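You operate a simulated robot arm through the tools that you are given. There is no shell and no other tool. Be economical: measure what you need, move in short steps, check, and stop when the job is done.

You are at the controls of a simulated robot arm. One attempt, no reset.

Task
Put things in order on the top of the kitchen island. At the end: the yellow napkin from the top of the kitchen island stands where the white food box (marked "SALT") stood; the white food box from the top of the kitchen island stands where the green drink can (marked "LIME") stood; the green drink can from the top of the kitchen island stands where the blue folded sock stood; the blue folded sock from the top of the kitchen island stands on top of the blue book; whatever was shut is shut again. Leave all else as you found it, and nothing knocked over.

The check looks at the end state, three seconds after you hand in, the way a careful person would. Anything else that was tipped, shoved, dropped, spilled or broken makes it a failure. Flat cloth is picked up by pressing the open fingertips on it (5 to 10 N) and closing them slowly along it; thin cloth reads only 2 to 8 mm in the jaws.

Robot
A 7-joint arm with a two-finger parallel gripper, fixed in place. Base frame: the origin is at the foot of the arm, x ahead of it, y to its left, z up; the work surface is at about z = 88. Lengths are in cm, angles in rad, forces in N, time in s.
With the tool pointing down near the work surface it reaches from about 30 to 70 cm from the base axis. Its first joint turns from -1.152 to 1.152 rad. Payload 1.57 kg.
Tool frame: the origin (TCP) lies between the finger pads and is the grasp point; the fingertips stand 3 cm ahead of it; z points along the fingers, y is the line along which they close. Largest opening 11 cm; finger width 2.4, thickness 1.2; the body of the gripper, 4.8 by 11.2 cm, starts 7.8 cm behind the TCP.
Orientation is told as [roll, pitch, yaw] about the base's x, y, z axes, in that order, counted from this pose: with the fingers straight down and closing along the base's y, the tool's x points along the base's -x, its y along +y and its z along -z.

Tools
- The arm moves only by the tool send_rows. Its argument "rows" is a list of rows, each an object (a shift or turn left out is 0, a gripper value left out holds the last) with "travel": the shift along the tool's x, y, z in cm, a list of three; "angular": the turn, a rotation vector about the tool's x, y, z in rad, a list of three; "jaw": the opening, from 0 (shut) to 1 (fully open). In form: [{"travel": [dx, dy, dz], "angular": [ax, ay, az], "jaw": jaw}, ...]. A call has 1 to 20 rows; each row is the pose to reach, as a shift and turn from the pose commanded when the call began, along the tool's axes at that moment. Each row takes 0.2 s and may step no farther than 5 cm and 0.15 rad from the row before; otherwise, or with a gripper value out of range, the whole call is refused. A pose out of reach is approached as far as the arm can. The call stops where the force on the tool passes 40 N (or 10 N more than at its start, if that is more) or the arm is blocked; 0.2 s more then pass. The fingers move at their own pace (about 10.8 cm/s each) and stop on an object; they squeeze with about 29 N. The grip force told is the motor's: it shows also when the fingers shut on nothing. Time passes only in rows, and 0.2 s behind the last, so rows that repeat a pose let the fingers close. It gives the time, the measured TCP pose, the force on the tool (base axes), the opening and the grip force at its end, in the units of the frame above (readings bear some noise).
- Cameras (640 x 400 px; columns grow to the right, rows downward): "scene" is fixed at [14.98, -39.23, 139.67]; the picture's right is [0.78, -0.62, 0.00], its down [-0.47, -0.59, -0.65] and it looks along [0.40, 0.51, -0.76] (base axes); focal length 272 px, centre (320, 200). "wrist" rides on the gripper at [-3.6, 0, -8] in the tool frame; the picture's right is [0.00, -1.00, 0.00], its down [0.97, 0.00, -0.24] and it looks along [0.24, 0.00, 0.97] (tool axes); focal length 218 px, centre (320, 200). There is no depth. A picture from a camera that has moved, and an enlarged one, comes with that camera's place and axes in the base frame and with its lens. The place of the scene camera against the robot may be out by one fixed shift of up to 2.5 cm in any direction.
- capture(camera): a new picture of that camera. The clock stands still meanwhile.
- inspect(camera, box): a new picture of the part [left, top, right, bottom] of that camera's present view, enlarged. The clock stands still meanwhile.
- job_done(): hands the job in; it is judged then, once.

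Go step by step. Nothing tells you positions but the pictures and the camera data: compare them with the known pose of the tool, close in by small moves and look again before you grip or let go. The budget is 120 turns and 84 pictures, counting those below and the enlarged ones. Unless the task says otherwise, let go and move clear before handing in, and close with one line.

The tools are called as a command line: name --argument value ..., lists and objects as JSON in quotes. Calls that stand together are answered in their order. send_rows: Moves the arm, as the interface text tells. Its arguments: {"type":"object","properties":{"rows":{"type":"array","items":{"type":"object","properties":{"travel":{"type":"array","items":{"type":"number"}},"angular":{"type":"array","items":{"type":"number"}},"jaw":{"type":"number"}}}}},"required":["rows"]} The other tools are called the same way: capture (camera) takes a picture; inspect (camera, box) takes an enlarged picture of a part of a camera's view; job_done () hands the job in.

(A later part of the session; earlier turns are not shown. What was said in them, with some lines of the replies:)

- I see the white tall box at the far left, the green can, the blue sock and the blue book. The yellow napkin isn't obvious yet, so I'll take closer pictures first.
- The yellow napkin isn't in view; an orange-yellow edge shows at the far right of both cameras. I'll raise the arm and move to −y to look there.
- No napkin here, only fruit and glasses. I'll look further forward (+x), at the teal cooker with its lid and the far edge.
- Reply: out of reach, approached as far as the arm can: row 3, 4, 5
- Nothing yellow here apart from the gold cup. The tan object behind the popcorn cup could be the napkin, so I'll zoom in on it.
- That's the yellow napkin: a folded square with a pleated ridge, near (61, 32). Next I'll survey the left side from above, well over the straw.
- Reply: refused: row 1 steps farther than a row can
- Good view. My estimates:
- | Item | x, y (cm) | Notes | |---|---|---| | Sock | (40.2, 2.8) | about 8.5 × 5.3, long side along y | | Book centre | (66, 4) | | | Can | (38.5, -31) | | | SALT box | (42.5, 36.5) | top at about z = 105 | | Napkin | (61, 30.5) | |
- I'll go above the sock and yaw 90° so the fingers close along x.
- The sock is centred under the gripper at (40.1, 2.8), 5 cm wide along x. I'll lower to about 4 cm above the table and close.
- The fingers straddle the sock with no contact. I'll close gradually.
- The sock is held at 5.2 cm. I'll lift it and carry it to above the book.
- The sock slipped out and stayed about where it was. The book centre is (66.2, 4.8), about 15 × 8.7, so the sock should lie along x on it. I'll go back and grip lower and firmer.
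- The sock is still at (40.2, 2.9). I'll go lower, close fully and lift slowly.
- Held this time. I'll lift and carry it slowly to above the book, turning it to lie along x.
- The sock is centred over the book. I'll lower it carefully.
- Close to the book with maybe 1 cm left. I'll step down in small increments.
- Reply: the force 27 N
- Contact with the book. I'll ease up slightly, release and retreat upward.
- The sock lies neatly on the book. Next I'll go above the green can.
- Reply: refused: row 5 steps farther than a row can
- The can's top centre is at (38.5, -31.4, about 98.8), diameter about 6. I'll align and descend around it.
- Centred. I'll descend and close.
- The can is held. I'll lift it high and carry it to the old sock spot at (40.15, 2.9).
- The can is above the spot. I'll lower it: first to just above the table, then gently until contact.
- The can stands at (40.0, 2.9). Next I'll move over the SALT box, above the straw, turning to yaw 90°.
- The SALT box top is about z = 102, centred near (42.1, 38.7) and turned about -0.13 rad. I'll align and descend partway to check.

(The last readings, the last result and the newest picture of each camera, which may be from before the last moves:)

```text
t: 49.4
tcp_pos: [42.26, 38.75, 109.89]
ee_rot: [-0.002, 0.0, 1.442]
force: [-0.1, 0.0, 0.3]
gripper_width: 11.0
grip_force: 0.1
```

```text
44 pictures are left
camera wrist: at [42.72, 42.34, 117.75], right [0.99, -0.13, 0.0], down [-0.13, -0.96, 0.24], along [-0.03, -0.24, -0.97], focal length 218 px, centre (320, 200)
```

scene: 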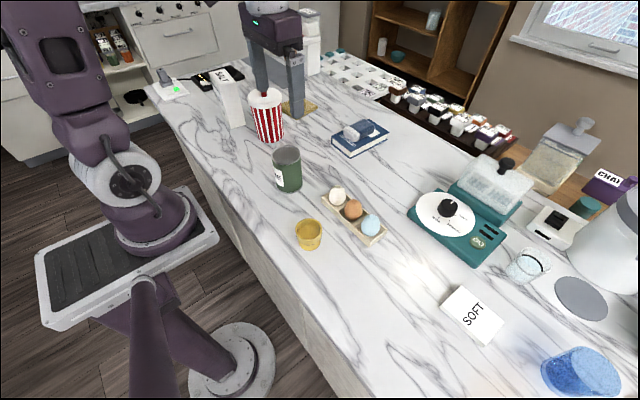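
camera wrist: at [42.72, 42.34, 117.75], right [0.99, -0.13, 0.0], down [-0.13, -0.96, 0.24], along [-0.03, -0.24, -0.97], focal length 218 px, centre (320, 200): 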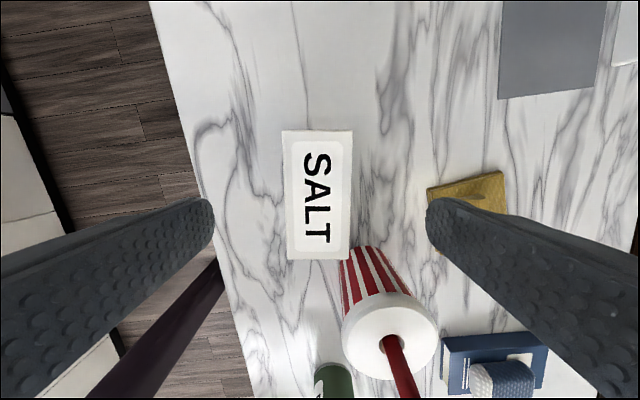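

Well aligned. I'll descend to about z = 96 and close slowly.

send_rows --rows '[{"travel": [0.2, 0.1, 4]}, {"travel": [0.2, 0.1, 8]}, {"travel": [0.2, 0.1, 11]}, {"travel": [0.2, 0.1, 13.5]}, {"travel": [0.2, 0.1, 13.5]}]'

capture --camera "wrist"

inspect --camera "scene" --box '[140, 40, 340, 165]'

```text
t: 50.6
tcp_pos: [42.05, 38.55, 96.15]
ee_rot: [0.001, -0.001, 1.441]
force: [-0.1, 0.0, -0.5]
gripper_width: 11.02
grip_force: 0.1
```

```text
43 pictures are left
camera wrist: at [42.52, 42.12, 104.08], right [0.99, -0.13, 0.0], down [-0.13, -0.96, 0.24], along [-0.03, -0.24, -0.97], focal length 218 px, centre (320, 200)
```

wrist: 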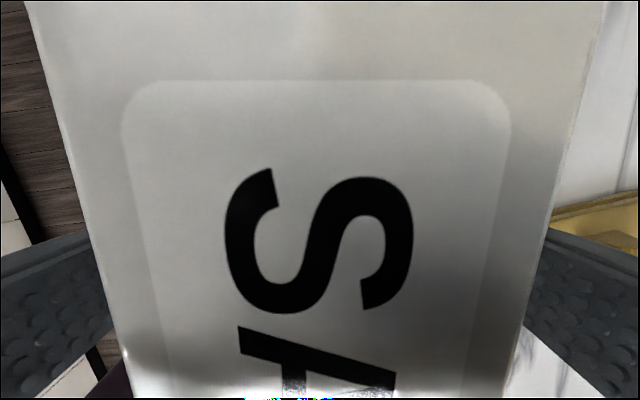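

```text
3.20 times, centred on (240, 102) of scene
camera zoom: at [14.98, -39.23, 139.67], right [0.78, -0.62, 0.0], down [-0.47, -0.59, -0.65], along [0.4, 0.51, -0.76], focal length 871 px, centre (576, 512)
```

zoom: 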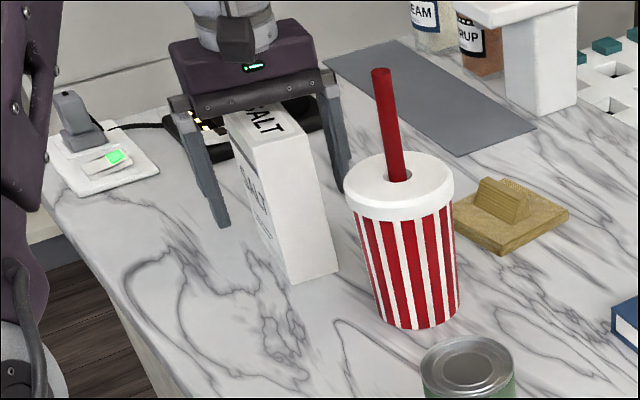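

The box top (about z = 102) is just below the gripper body and between the fingers. I'll close slowly.

send_rows --rows '[{"jaw": 0.8}, {"jaw": 0.65}, {"jaw": 0.5}, {"jaw": 0.4}, {"jaw": 0.2}, {"jaw": 0}, {"jaw": 0}]'

send_rows --rows '[{"travel": [0, 0, -0.3]}, {"travel": [0, 0, -0.8]}, {"travel": [0, 0, -1.5]}, {"travel": [0, 0, -1.5]}]'

inspect --camera "scene" --box '[140, 40, 340, 165]'

```text
t: 52.2
tcp_pos: [42.06, 38.54, 96.22]
ee_rot: [0.0, 0.0, 1.441]
force: [-0.8, 0.6, 0.1]
gripper_width: 4.96
grip_force: 29.1
```

```text
t: 53.2
tcp_pos: [42.06, 38.59, 97.86]
ee_rot: [0.0, 0.0, 1.442]
force: [-0.6, -0.2, -1.9]
gripper_width: 4.98
grip_force: 29.2
```

```text
3.20 times, centred on (240, 102) of scene
camera zoom: at [14.98, -39.23, 139.68], right [0.78, -0.62, 0.0], down [-0.47, -0.59, -0.65], along [0.4, 0.51, -0.76], focal length 871 px, centre (576, 512)
```

zoom: 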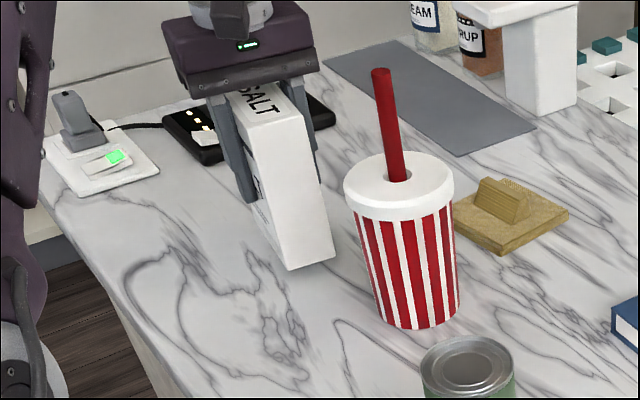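

The box is held; its original centre was (42.06, 38.6). I'll lift and carry it along x≈34, clear of the straw.

send_rows --rows '[{"travel": [0, 0, -2]}, {"travel": [0, 0, -5]}, {"travel": [0, 0, -8]}, {"travel": [0, 0, -11]}, {"travel": [0, 0, -14]}, {"travel": [0, 0, -15.3]}, {"travel": [0.35, 2.65, -15.3]}, {"travel": [0.7, 5.3, -15.3]}, {"travel": [1.03, 7.93, -15.3]}, {"travel": [4.13, 7.53, -15.3]}, {"travel": [7.23, 7.13, -15.3]}, {"travel": [10.33, 6.73, -15.3]}, {"travel": [13.43, 6.33, -15.3]}, {"travel": [16.53, 5.93, -15.3]}, {"travel": [19.63, 5.53, -15.3]}, {"travel": [22.73, 5.13, -15.3]}, {"travel": [25.8, 4.72, -15.3]}, {"travel": [25.8, 4.72, -15.3]}]'

capture --camera "scene"

```text
t: 57.0
tcp_pos: [33.8, 13.4, 113.11]
ee_rot: [-0.002, 0.0, 1.441]
force: [-0.4, -0.8, -1.3]
gripper_width: 5.01
grip_force: 29.7
```

```text
40 pictures are left
```

scene: 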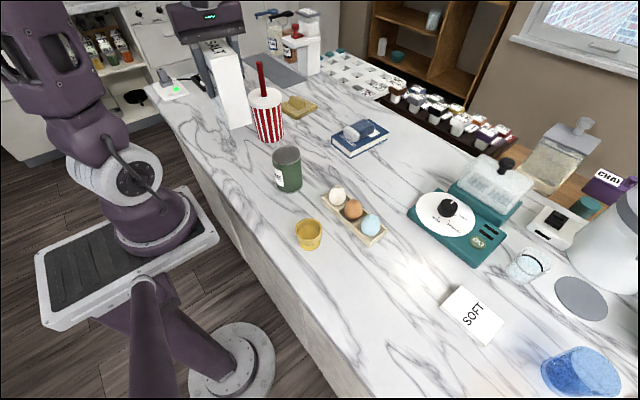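

All clear and held. I'll continue to above the can's former spot at (38.4, -31.4).

send_rows --rows '[{"travel": [2, -0.47, 0]}, {"travel": [5, -1.18, 0]}, {"travel": [8.3, -1.95, 0]}, {"travel": [11.6, -2.73, 0]}, {"travel": [15, -3.53, 0]}, {"travel": [18.4, -4.33, 0]}, {"travel": [21.8, -5.13, 0]}, {"travel": [25.2, -5.93, 0]}, {"travel": [28.6, -6.72, 0]}, {"travel": [32, -7.52, 0]}, {"travel": [35.4, -8.32, 0]}, {"travel": [38.8, -9.12, 0]}, {"travel": [42, -9.88, 0]}, {"travel": [43.89, -10.32, 0]}, {"travel": [43.89, -10.32, 0]}]'

capture --camera "scene"

capture --camera "wrist"

```text
t: 60.2
tcp_pos: [38.61, -31.46, 113.35]
ee_rot: [0.002, 0.0, 1.442]
force: [0.3, 0.0, -2.5]
gripper_width: 4.99
grip_force: 28.9
```

```text
39 pictures are left
```

scene: 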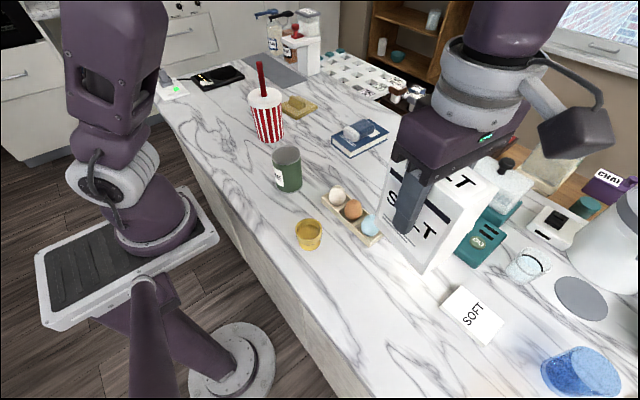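

```text
38 pictures are left
camera wrist: at [39.12, -27.87, 121.31], right [0.99, -0.13, 0.0], down [-0.12, -0.96, 0.24], along [-0.03, -0.24, -0.97], focal length 218 px, centre (320, 200)
```

wrist: 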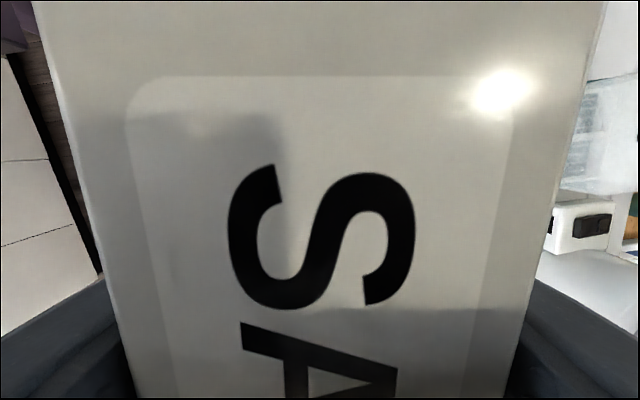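

Over the spot with clear space below. I'll lower it.

send_rows --rows '[{"travel": [0, 0, 3]}, {"travel": [0, 0, 6]}, {"travel": [0, 0, 9]}, {"travel": [0, 0, 12]}, {"travel": [0, 0, 14]}, {"travel": [0, 0, 15.5]}, {"travel": [0, 0, 16.3]}, {"travel": [0, 0, 16.6]}, {"travel": [0, 0, 16.6]}]'

send_rows --rows '[{"travel": [0, 0, 0.15]}, {"travel": [0, 0, 0.3]}, {"travel": [0, 0, 0.3]}]'

inspect --camera "scene" --box '[290, 160, 530, 340]'

```text
t: 62.2
tcp_pos: [38.65, -31.36, 96.58]
ee_rot: [-0.001, 0.0, 1.441]
force: [0.1, -0.2, -2.4]
gripper_width: 4.97
grip_force: 28.7
```

```text
t: 63.0
tcp_pos: [38.53, -31.5, 96.26]
ee_rot: [-0.001, 0.002, 1.443]
force: [-0.1, 0.1, -2.5]
gripper_width: 4.99
grip_force: 29.0
```

```text
2.22 times, centred on (410, 250) of scene
camera zoom: at [14.98, -39.24, 139.67], right [0.78, -0.62, 0.0], down [-0.47, -0.59, -0.65], along [0.4, 0.51, -0.76], focal length 605 px, centre (120, 89)
```

zoom: 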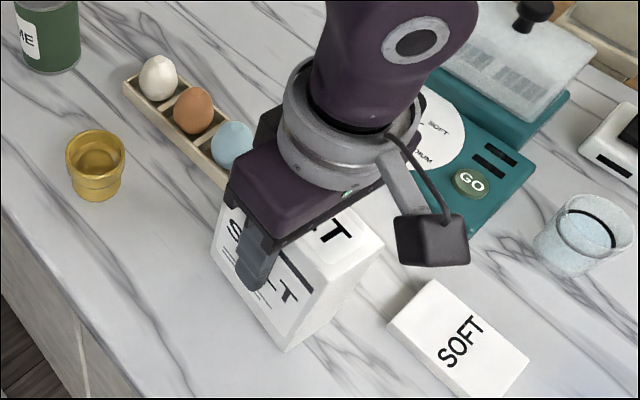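

Just at the table. I'll press 1–2 mm further, then release and rise.

send_rows --rows '[{"travel": [0, 0, 0.15]}, {"travel": [0, 0, 0.15]}]'

send_rows --rows '[{"travel": [0, 0, 0], "jaw": 0.55}, {"jaw": 0.7}, {"jaw": 0.85}, {"jaw": 0.85}, {"travel": [0, 0, -3]}, {"travel": [0, 0, -7]}, {"travel": [0, 0, -11]}, {"travel": [0, 0, -15]}, {"travel": [0, 0, -19]}, {"travel": [0, 0, -22]}, {"travel": [0, 0, -22]}]'

capture --camera "scene"

capture --camera "wrist"

```text
t: 63.6
tcp_pos: [38.51, -31.39, 96.14]
ee_rot: [-0.002, 0.0, 1.443]
force: [0.7, 0.6, -0.4]
gripper_width: 5.0
grip_force: 29.0
```

```text
t: 66.0
tcp_pos: [38.81, -31.41, 117.87]
ee_rot: [0.0, -0.002, 1.442]
force: [0.9, 0.3, -0.1]
gripper_width: 9.36
grip_force: 0.2
```

```text
36 pictures are left
```

scene: 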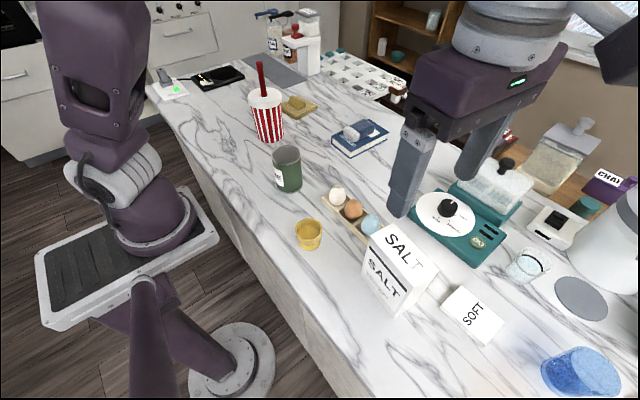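

```text
35 pictures are left
camera wrist: at [39.25, -27.86, 125.94], right [0.99, -0.13, 0.0], down [-0.12, -0.96, 0.24], along [-0.03, -0.24, -0.97], focal length 218 px, centre (320, 200)
```

wrist: 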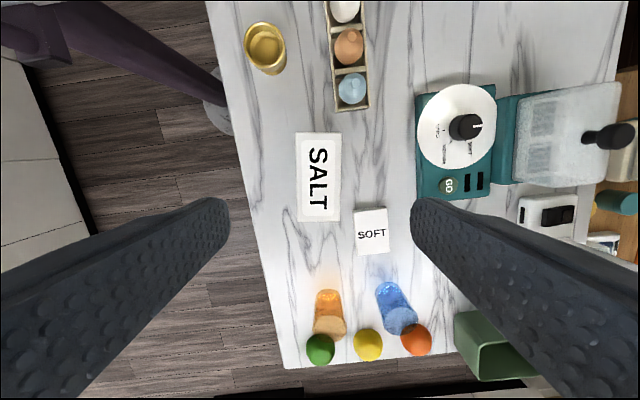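

The SALT box stands in the can's place, clear of its neighbours. Next I'll fly to the napkin side, passing over the book area to avoid the straw.

send_rows --rows '[{"travel": [-3.4, -0.8, 0], "jaw": 1}, {"travel": [-6.8, -1.6, 0]}, {"travel": [-10.2, -2.5, 0]}, {"travel": [-13.6, -3.3, 0]}, {"travel": [-17, -4.2, 0]}, {"travel": [-20.4, -5, 0]}, {"travel": [-23.8, -5.9, 0.5]}, {"travel": [-27.2, -6.7, 1]}, {"travel": [-30.6, -7.6, 2]}, {"travel": [-34, -8.4, 3]}, {"travel": [-37.4, -9.3, 4]}, {"travel": [-40.8, -10.1, 5]}, {"travel": [-43.1, -10.7, 6]}, {"travel": [-43.1, -10.7, 6]}]'

capture --camera "wrist"

```text
t: 69.0
tcp_pos: [54.61, 10.17, 112.27]
ee_rot: [-0.001, 0.0, 1.442]
force: [0.0, 0.7, 0.0]
gripper_width: 11.0
grip_force: 0.1
```

```text
34 pictures are left
camera wrist: at [55.08, 13.7, 120.17], right [0.99, -0.13, 0.0], down [-0.13, -0.96, 0.24], along [-0.03, -0.24, -0.97], focal length 218 px, centre (320, 200)
```

wrist: 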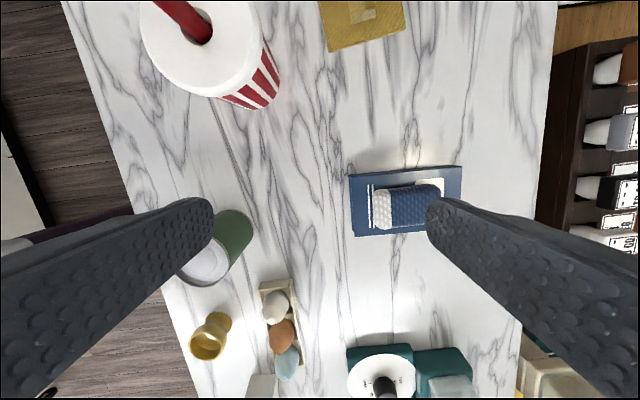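

send_rows --rows '[{"travel": [-0.4, -3, 2]}, {"travel": [-0.76, -5.85, 4]}, {"travel": [-4.1, -5.4, 5]}, {"travel": [-7.4, -5, 6]}, {"travel": [-10.7, -4.55, 6]}, {"travel": [-14.1, -4.1, 6]}, {"travel": [-17.4, -3.7, 6]}, {"travel": [-17.4, -3.7, 6]}]'

capture --camera "wrist"

capture --camera "scene"

```text
t: 70.8
tcp_pos: [60.19, 26.05, 105.46]
ee_rot: [0.017, 0.018, 1.45]
force: [0.8, 1.1, 0.8]
gripper_width: 11.02
grip_force: 0.0
out of reach, approached as far as the arm can: row 7
```

```text
33 pictures are left
camera wrist: at [60.81, 29.8, 113.42], right [0.99, -0.12, -0.02], down [-0.11, -0.96, 0.26], along [-0.05, -0.25, -0.97], focal length 218 px, centre (320, 200)
```

wrist: 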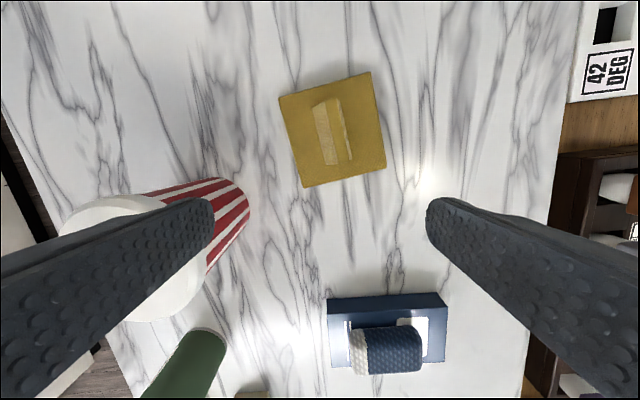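

```text
32 pictures are left
```

scene: 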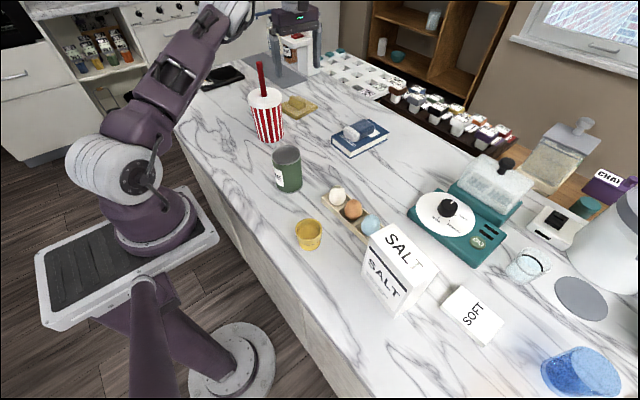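

The napkin is at about (61.7, 30.9), with its ridge turned +0.14 from y, near the reach limit. I'll go lower, where reach is better, and align yaw to about 1.72.

send_rows --rows '[{"travel": [0, 0, 3]}, {"travel": [0, 0, 6], "angular": [0, 0, -0.14]}, {"travel": [-1.5, -0.3, 7.5], "angular": [0, 0, -0.27]}, {"travel": [-3.1, -0.6, 7.5], "angular": [0, 0, -0.27]}, {"travel": [-3.1, -0.6, 7.5], "angular": [0, 0, -0.27]}]'

capture --camera "wrist"

inspect --camera "scene" --box '[230, 50, 370, 138]'

```text
t: 72.0
tcp_pos: [61.43, 28.98, 98.58]
ee_rot: [-0.002, 0.001, 1.712]
force: [0.2, -0.5, -0.6]
gripper_width: 10.98
grip_force: 0.1
out of reach, approached as far as the arm can: row 4, 5
```

```text
31 pictures are left
camera wrist: at [60.89, 32.56, 106.59], right [0.99, 0.14, 0.0], down [0.14, -0.96, 0.24], along [0.04, -0.24, -0.97], focal length 218 px, centre (320, 200)
```

wrist: 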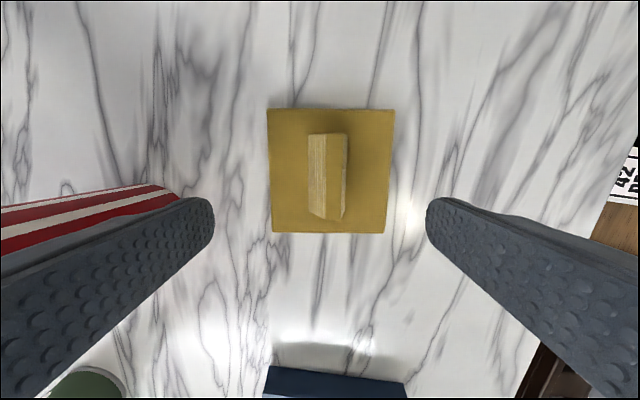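

```text
4.55 times, centred on (300, 94) of scene
camera zoom: at [14.98, -39.23, 139.67], right [0.78, -0.62, 0.0], down [-0.47, -0.59, -0.65], along [0.4, 0.51, -0.76], focal length 1237 px, centre (411, 682)
```

zoom: 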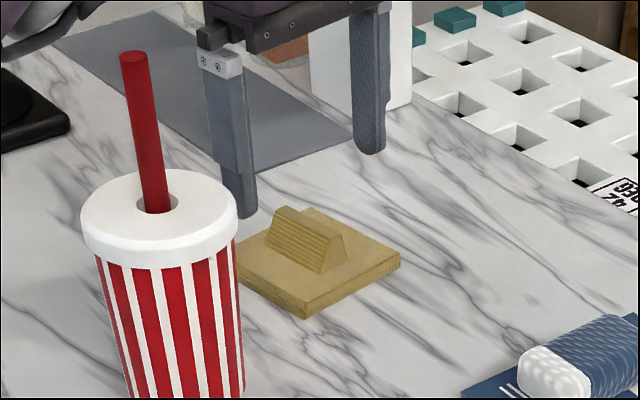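

The ridge is lined up with the jaws, centred near (61.85, 30.6). I'll descend a bit and move onto it in small steps.

send_rows --rows '[{"travel": [0, 0, 2]}, {"travel": [-0.8, -0.3, 3.2]}, {"travel": [-1.5, -0.6, 3.2]}, {"travel": [-1.5, -0.6, 3.2]}]'

capture --camera "wrist"

```text
t: 73.0
tcp_pos: [61.25, 30.22, 95.57]
ee_rot: [0.001, 0.0, 1.711]
force: [0.0, -0.7, 0.3]
gripper_width: 10.99
grip_force: 0.2
out of reach, approached as far as the arm can: row 2, 3, 4
```

```text
29 pictures are left
camera wrist: at [60.76, 33.85, 103.47], right [0.99, 0.14, 0.0], down [0.14, -0.96, 0.24], along [0.04, -0.24, -0.97], focal length 218 px, centre (320, 200)
```

wrist: 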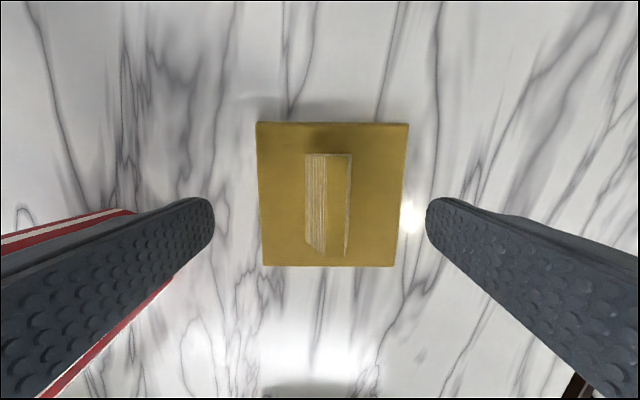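

The TCP is at (61.25, 30.2) against the ridge at (61.8, 30.7), which is close enough, and reach improves lower down. I'll descend gently and watch the force.

send_rows --rows '[{"travel": [0, 0, 1.2]}, {"travel": [-0.2, -0.2, 2.2]}, {"travel": [-0.4, -0.4, 2.9]}, {"travel": [-0.4, -0.4, 2.9]}]'

inspect --camera "scene" --box '[230, 50, 370, 138]'

capture --camera "wrist"

```text
t: 74.0
tcp_pos: [61.41, 30.57, 92.63]
ee_rot: [-0.002, 0.0, 1.712]
force: [0.3, -0.4, 0.3]
gripper_width: 11.0
grip_force: 0.0
```

```text
4.55 times, centred on (300, 94) of scene
camera zoom: at [14.98, -39.23, 139.67], right [0.78, -0.62, 0.0], down [-0.47, -0.59, -0.65], along [0.4, 0.51, -0.76], focal length 1237 px, centre (411, 682)
```

zoom: 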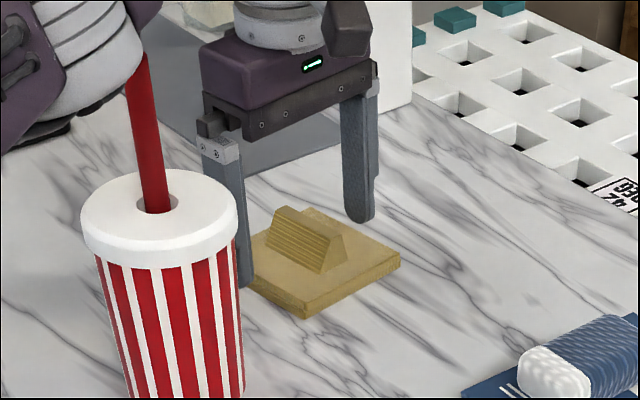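

```text
27 pictures are left
camera wrist: at [60.97, 34.19, 100.58], right [0.99, 0.14, 0.0], down [0.14, -0.96, 0.24], along [0.04, -0.24, -0.97], focal length 218 px, centre (320, 200)
```

wrist: 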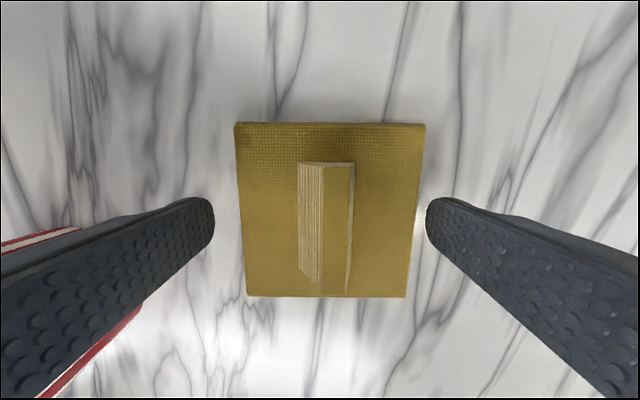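

The fingers are about level with the slab top. I'll close slowly and see whether they meet the ridge or the slab.

send_rows --rows '[{"jaw": 0.9}, {"jaw": 0.8}, {"jaw": 0.7}, {"jaw": 0.6}, {"jaw": 0.5}, {"jaw": 0.5}]'

capture --camera "wrist"

inspect --camera "scene" --box '[230, 50, 370, 138]'

```text
t: 75.4
tcp_pos: [61.36, 30.58, 92.59]
ee_rot: [-0.001, -0.002, 1.713]
force: [0.3, 0.0, -0.1]
gripper_width: 5.51
grip_force: 0.1
```

```text
26 pictures are left
camera wrist: at [60.97, 34.19, 100.6], right [0.99, 0.14, 0.0], down [0.14, -0.96, 0.24], along [0.04, -0.24, -0.97], focal length 218 px, centre (320, 200)
```

wrist: 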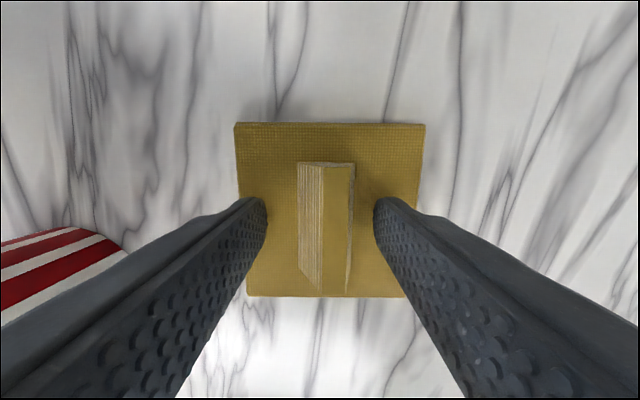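

```text
4.55 times, centred on (300, 94) of scene
camera zoom: at [14.98, -39.23, 139.67], right [0.78, -0.62, 0.0], down [-0.47, -0.59, -0.65], along [0.4, 0.51, -0.76], focal length 1237 px, centre (411, 682)
```

zoom: 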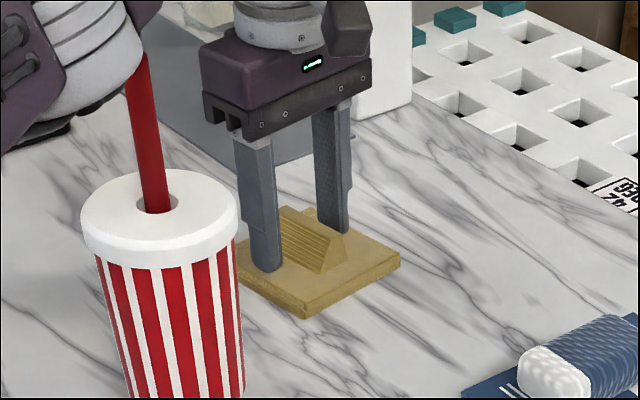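

The fingers are over the slab and flanking the ridge. I'll lower a few millimetres until contact, then close.

send_rows --rows '[{"travel": [0, 0, 0.2]}, {"travel": [0, 0, 0.2]}]'

send_rows --rows '[{"travel": [0, 0, 0.15]}, {"travel": [0, 0, 0.15]}]'

```text
t: 76.0
tcp_pos: [61.48, 30.53, 92.41]
ee_rot: [-0.002, -0.001, 1.712]
force: [0.1, -0.7, 1.3]
gripper_width: 5.48
grip_force: 0.0
```

```text
t: 76.6
tcp_pos: [61.45, 30.73, 92.41]
ee_rot: [-0.002, 0.0, 1.714]
force: [-3.3, -0.3, 15.0]
gripper_width: 5.52
grip_force: 0.0
```

Contact at 15 N. I'll ease to a light touch and close slowly.

send_rows --rows '[{"travel": [0, 0, -0.1], "jaw": 0.45}, {"travel": [0, 0, -0.1], "jaw": 0.38}, {"travel": [0, 0, -0.1], "jaw": 0.32}, {"travel": [0, 0, -0.1], "jaw": 0.26}, {"travel": [0, 0, -0.1], "jaw": 0.2}, {"travel": [0, 0, -0.1], "jaw": 0.15}, {"travel": [0, 0, -0.1], "jaw": 0.1}, {"travel": [0, 0, -0.1], "jaw": 0.05}, {"travel": [0, 0, -0.1], "jaw": 0}, {"travel": [0, 0, -0.1], "jaw": 0}]'

capture --camera "wrist"

```text
t: 78.8
tcp_pos: [61.45, 30.64, 92.37]
ee_rot: [-0.002, -0.003, 1.713]
force: [1.1, -0.9, 5.7]
gripper_width: 1.48
grip_force: 29.0
```

```text
24 pictures are left
camera wrist: at [60.99, 34.2, 100.37], right [0.99, 0.14, 0.0], down [0.14, -0.96, 0.24], along [0.04, -0.24, -0.97], focal length 218 px, centre (320, 200)
```

wrist: 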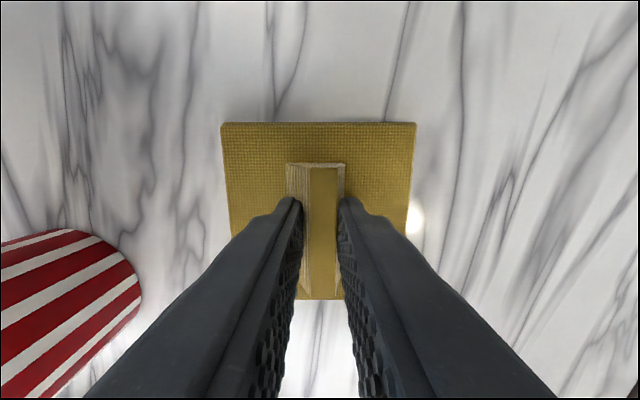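

Holding the ridge at 1.5 cm. I'll lift slowly while easing inward.

send_rows --rows '[{"travel": [0, 0, -0.2]}, {"travel": [0, 0.2, -0.5]}, {"travel": [-0.06, 0.45, -0.9]}, {"travel": [-0.13, 0.89, -1.4]}, {"travel": [-0.2, 1.4, -2]}, {"travel": [-0.2, 1.4, -2]}]'

inspect --camera "scene" --box '[230, 50, 370, 138]'

```text
t: 80.2
tcp_pos: [60.16, 30.67, 94.54]
ee_rot: [-0.002, 0.0, 1.713]
force: [0.4, -0.7, -0.9]
gripper_width: 1.48
grip_force: 28.3
```

```text
4.55 times, centred on (300, 94) of scene
camera zoom: at [14.98, -39.23, 139.67], right [0.78, -0.62, 0.0], down [-0.47, -0.59, -0.65], along [0.4, 0.51, -0.76], focal length 1237 px, centre (411, 682)
```

zoom: 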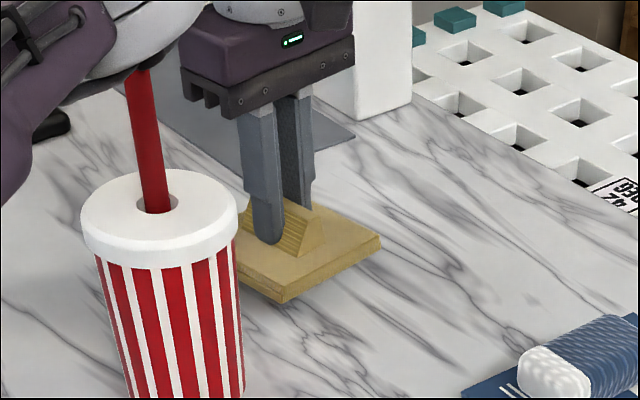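

Lifted cleanly. I'll swing to +y first, away from the straw, then inward to the old SALT spot, stopping above it.

send_rows --rows '[{"travel": [-1.5, 0.7, -0.5]}, {"travel": [-3.1, 1.35, -1]}, {"travel": [-4.66, 2.02, -1.5]}, {"travel": [-6.2, 3.3, -2.5]}, {"travel": [-7.7, 4.6, -3.5]}, {"travel": [-9.26, 5.91, -4.5]}, {"travel": [-9.7, 8.9, -5.3]}, {"travel": [-10.11, 11.85, -6]}, {"travel": [-10.2, 14.4, -6]}, {"travel": [-10.22, 16.82, -6]}, {"travel": [-10.22, 16.82, -6]}]'

capture --camera "scene"

capture --camera "wrist"

```text
t: 82.6
tcp_pos: [42.09, 38.53, 100.36]
ee_rot: [0.002, 0.002, 1.709]
force: [-0.8, 1.2, -1.3]
gripper_width: 1.5
grip_force: 29.0
```

```text
22 pictures are left
```

scene: 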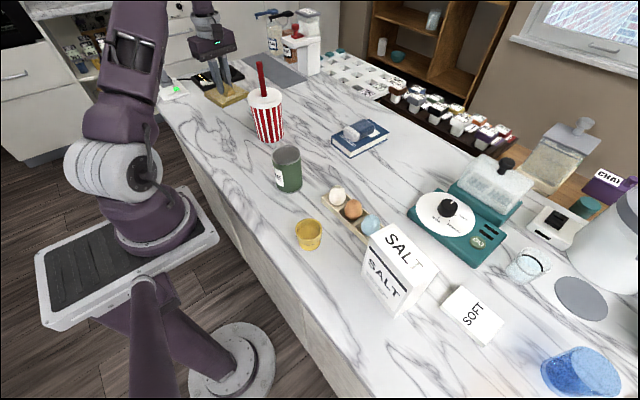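

```text
21 pictures are left
camera wrist: at [41.59, 42.13, 108.34], right [0.99, 0.14, 0.0], down [0.14, -0.96, 0.24], along [0.03, -0.24, -0.97], focal length 218 px, centre (320, 200)
```

wrist: 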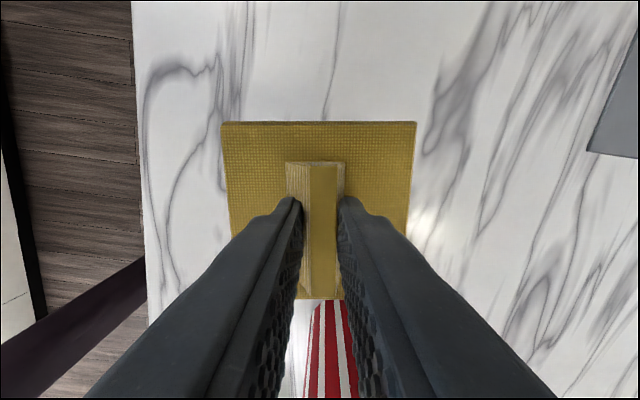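

The napkin is over the target and clear of the cup (lid edge at y≈30, napkin edge at y≈33.4). I'll lower it.

send_rows --rows '[{"travel": [0, 0.05, 2.5]}, {"travel": [0, 0.05, 5]}, {"travel": [0, 0.05, 6.5]}, {"travel": [0, 0.05, 7.3]}, {"travel": [0, 0.05, 7.7]}, {"travel": [0, 0.05, 7.7]}]'

send_rows --rows '[{"travel": [0, 0, 0.2]}, {"travel": [0, 0, 0.3]}, {"travel": [0, 0, 0.3]}]'

inspect --camera "scene" --box '[150, 50, 310, 150]'

```text
t: 84.0
tcp_pos: [42.11, 38.58, 92.58]
ee_rot: [0.0, 0.001, 1.713]
force: [-0.8, 0.2, -1.0]
gripper_width: 1.47
grip_force: 29.2
```

```text
t: 84.8
tcp_pos: [41.87, 38.47, 92.37]
ee_rot: [-0.003, -0.003, 1.712]
force: [-3.8, -3.2, 18.9]
gripper_width: 1.48
grip_force: 29.1
```

```text
4.00 times, centred on (230, 100) of scene
camera zoom: at [14.95, -39.26, 139.67], right [0.78, -0.62, 0.0], down [-0.47, -0.59, -0.65], along [0.4, 0.51, -0.76], focal length 1088 px, centre (680, 600)
```

zoom: 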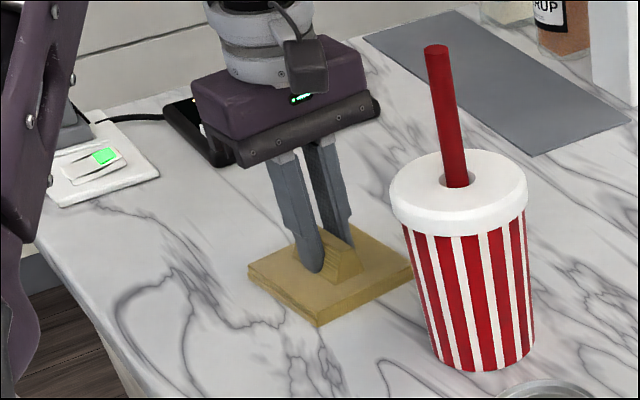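

Contact made and the napkin is flat on the counter. I'll ease up, open and rise.

send_rows --rows '[{"travel": [0, 0, -0.1]}, {"travel": [0, 0, -0.1], "jaw": 0.25}, {"travel": [0, 0, -0.1], "jaw": 0.4}, {"travel": [0, 0, -0.1], "jaw": 0.4}, {"travel": [0, 0, -2], "jaw": 0.4}, {"travel": [0, 0, -5], "jaw": 0.4}, {"travel": [0, 0, -9], "jaw": 0.4}, {"travel": [0, 0, -13], "jaw": 0.4}, {"travel": [0, 0, -17], "jaw": 0.4}, {"travel": [0, 0, -20], "jaw": 0.4}, {"travel": [0, 0, -20], "jaw": 0.4}]'

capture --camera "scene"

capture --camera "wrist"

```text
t: 87.2
tcp_pos: [41.8, 38.68, 112.45]
ee_rot: [0.001, 0.0, 1.712]
force: [-0.3, -1.5, -0.5]
gripper_width: 4.42
grip_force: 0.1
```

```text
19 pictures are left
```

scene: 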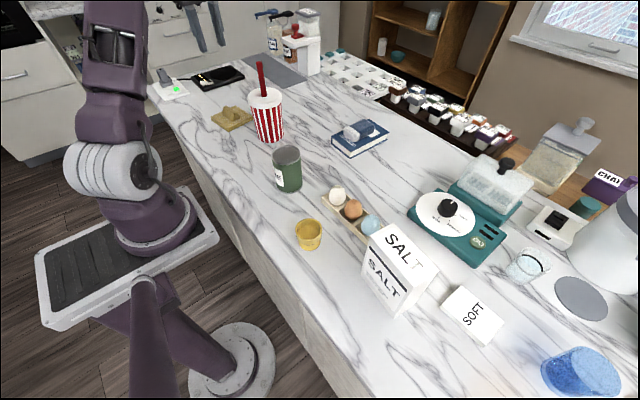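

```text
18 pictures are left
camera wrist: at [41.41, 42.16, 120.41], right [0.99, 0.14, 0.0], down [0.14, -0.96, 0.24], along [0.03, -0.24, -0.97], focal length 218 px, centre (320, 200)
```

wrist: 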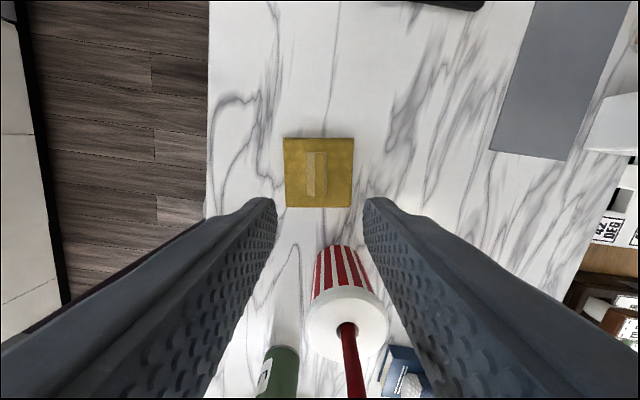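

All four items are in place and standing, the arm is clear, and nothing else has moved. Handing in.

job_done

```text
The job is handed in.
```

The yellow napkin now stands where the SALT box was, the SALT box where the LIME can was, the can where the sock was, and the sock lies on the blue book. On the first try the sock slipped from the grip without moving noticeably. I opened nothing, and nothing else looked moved or knocked over in the last pictures.
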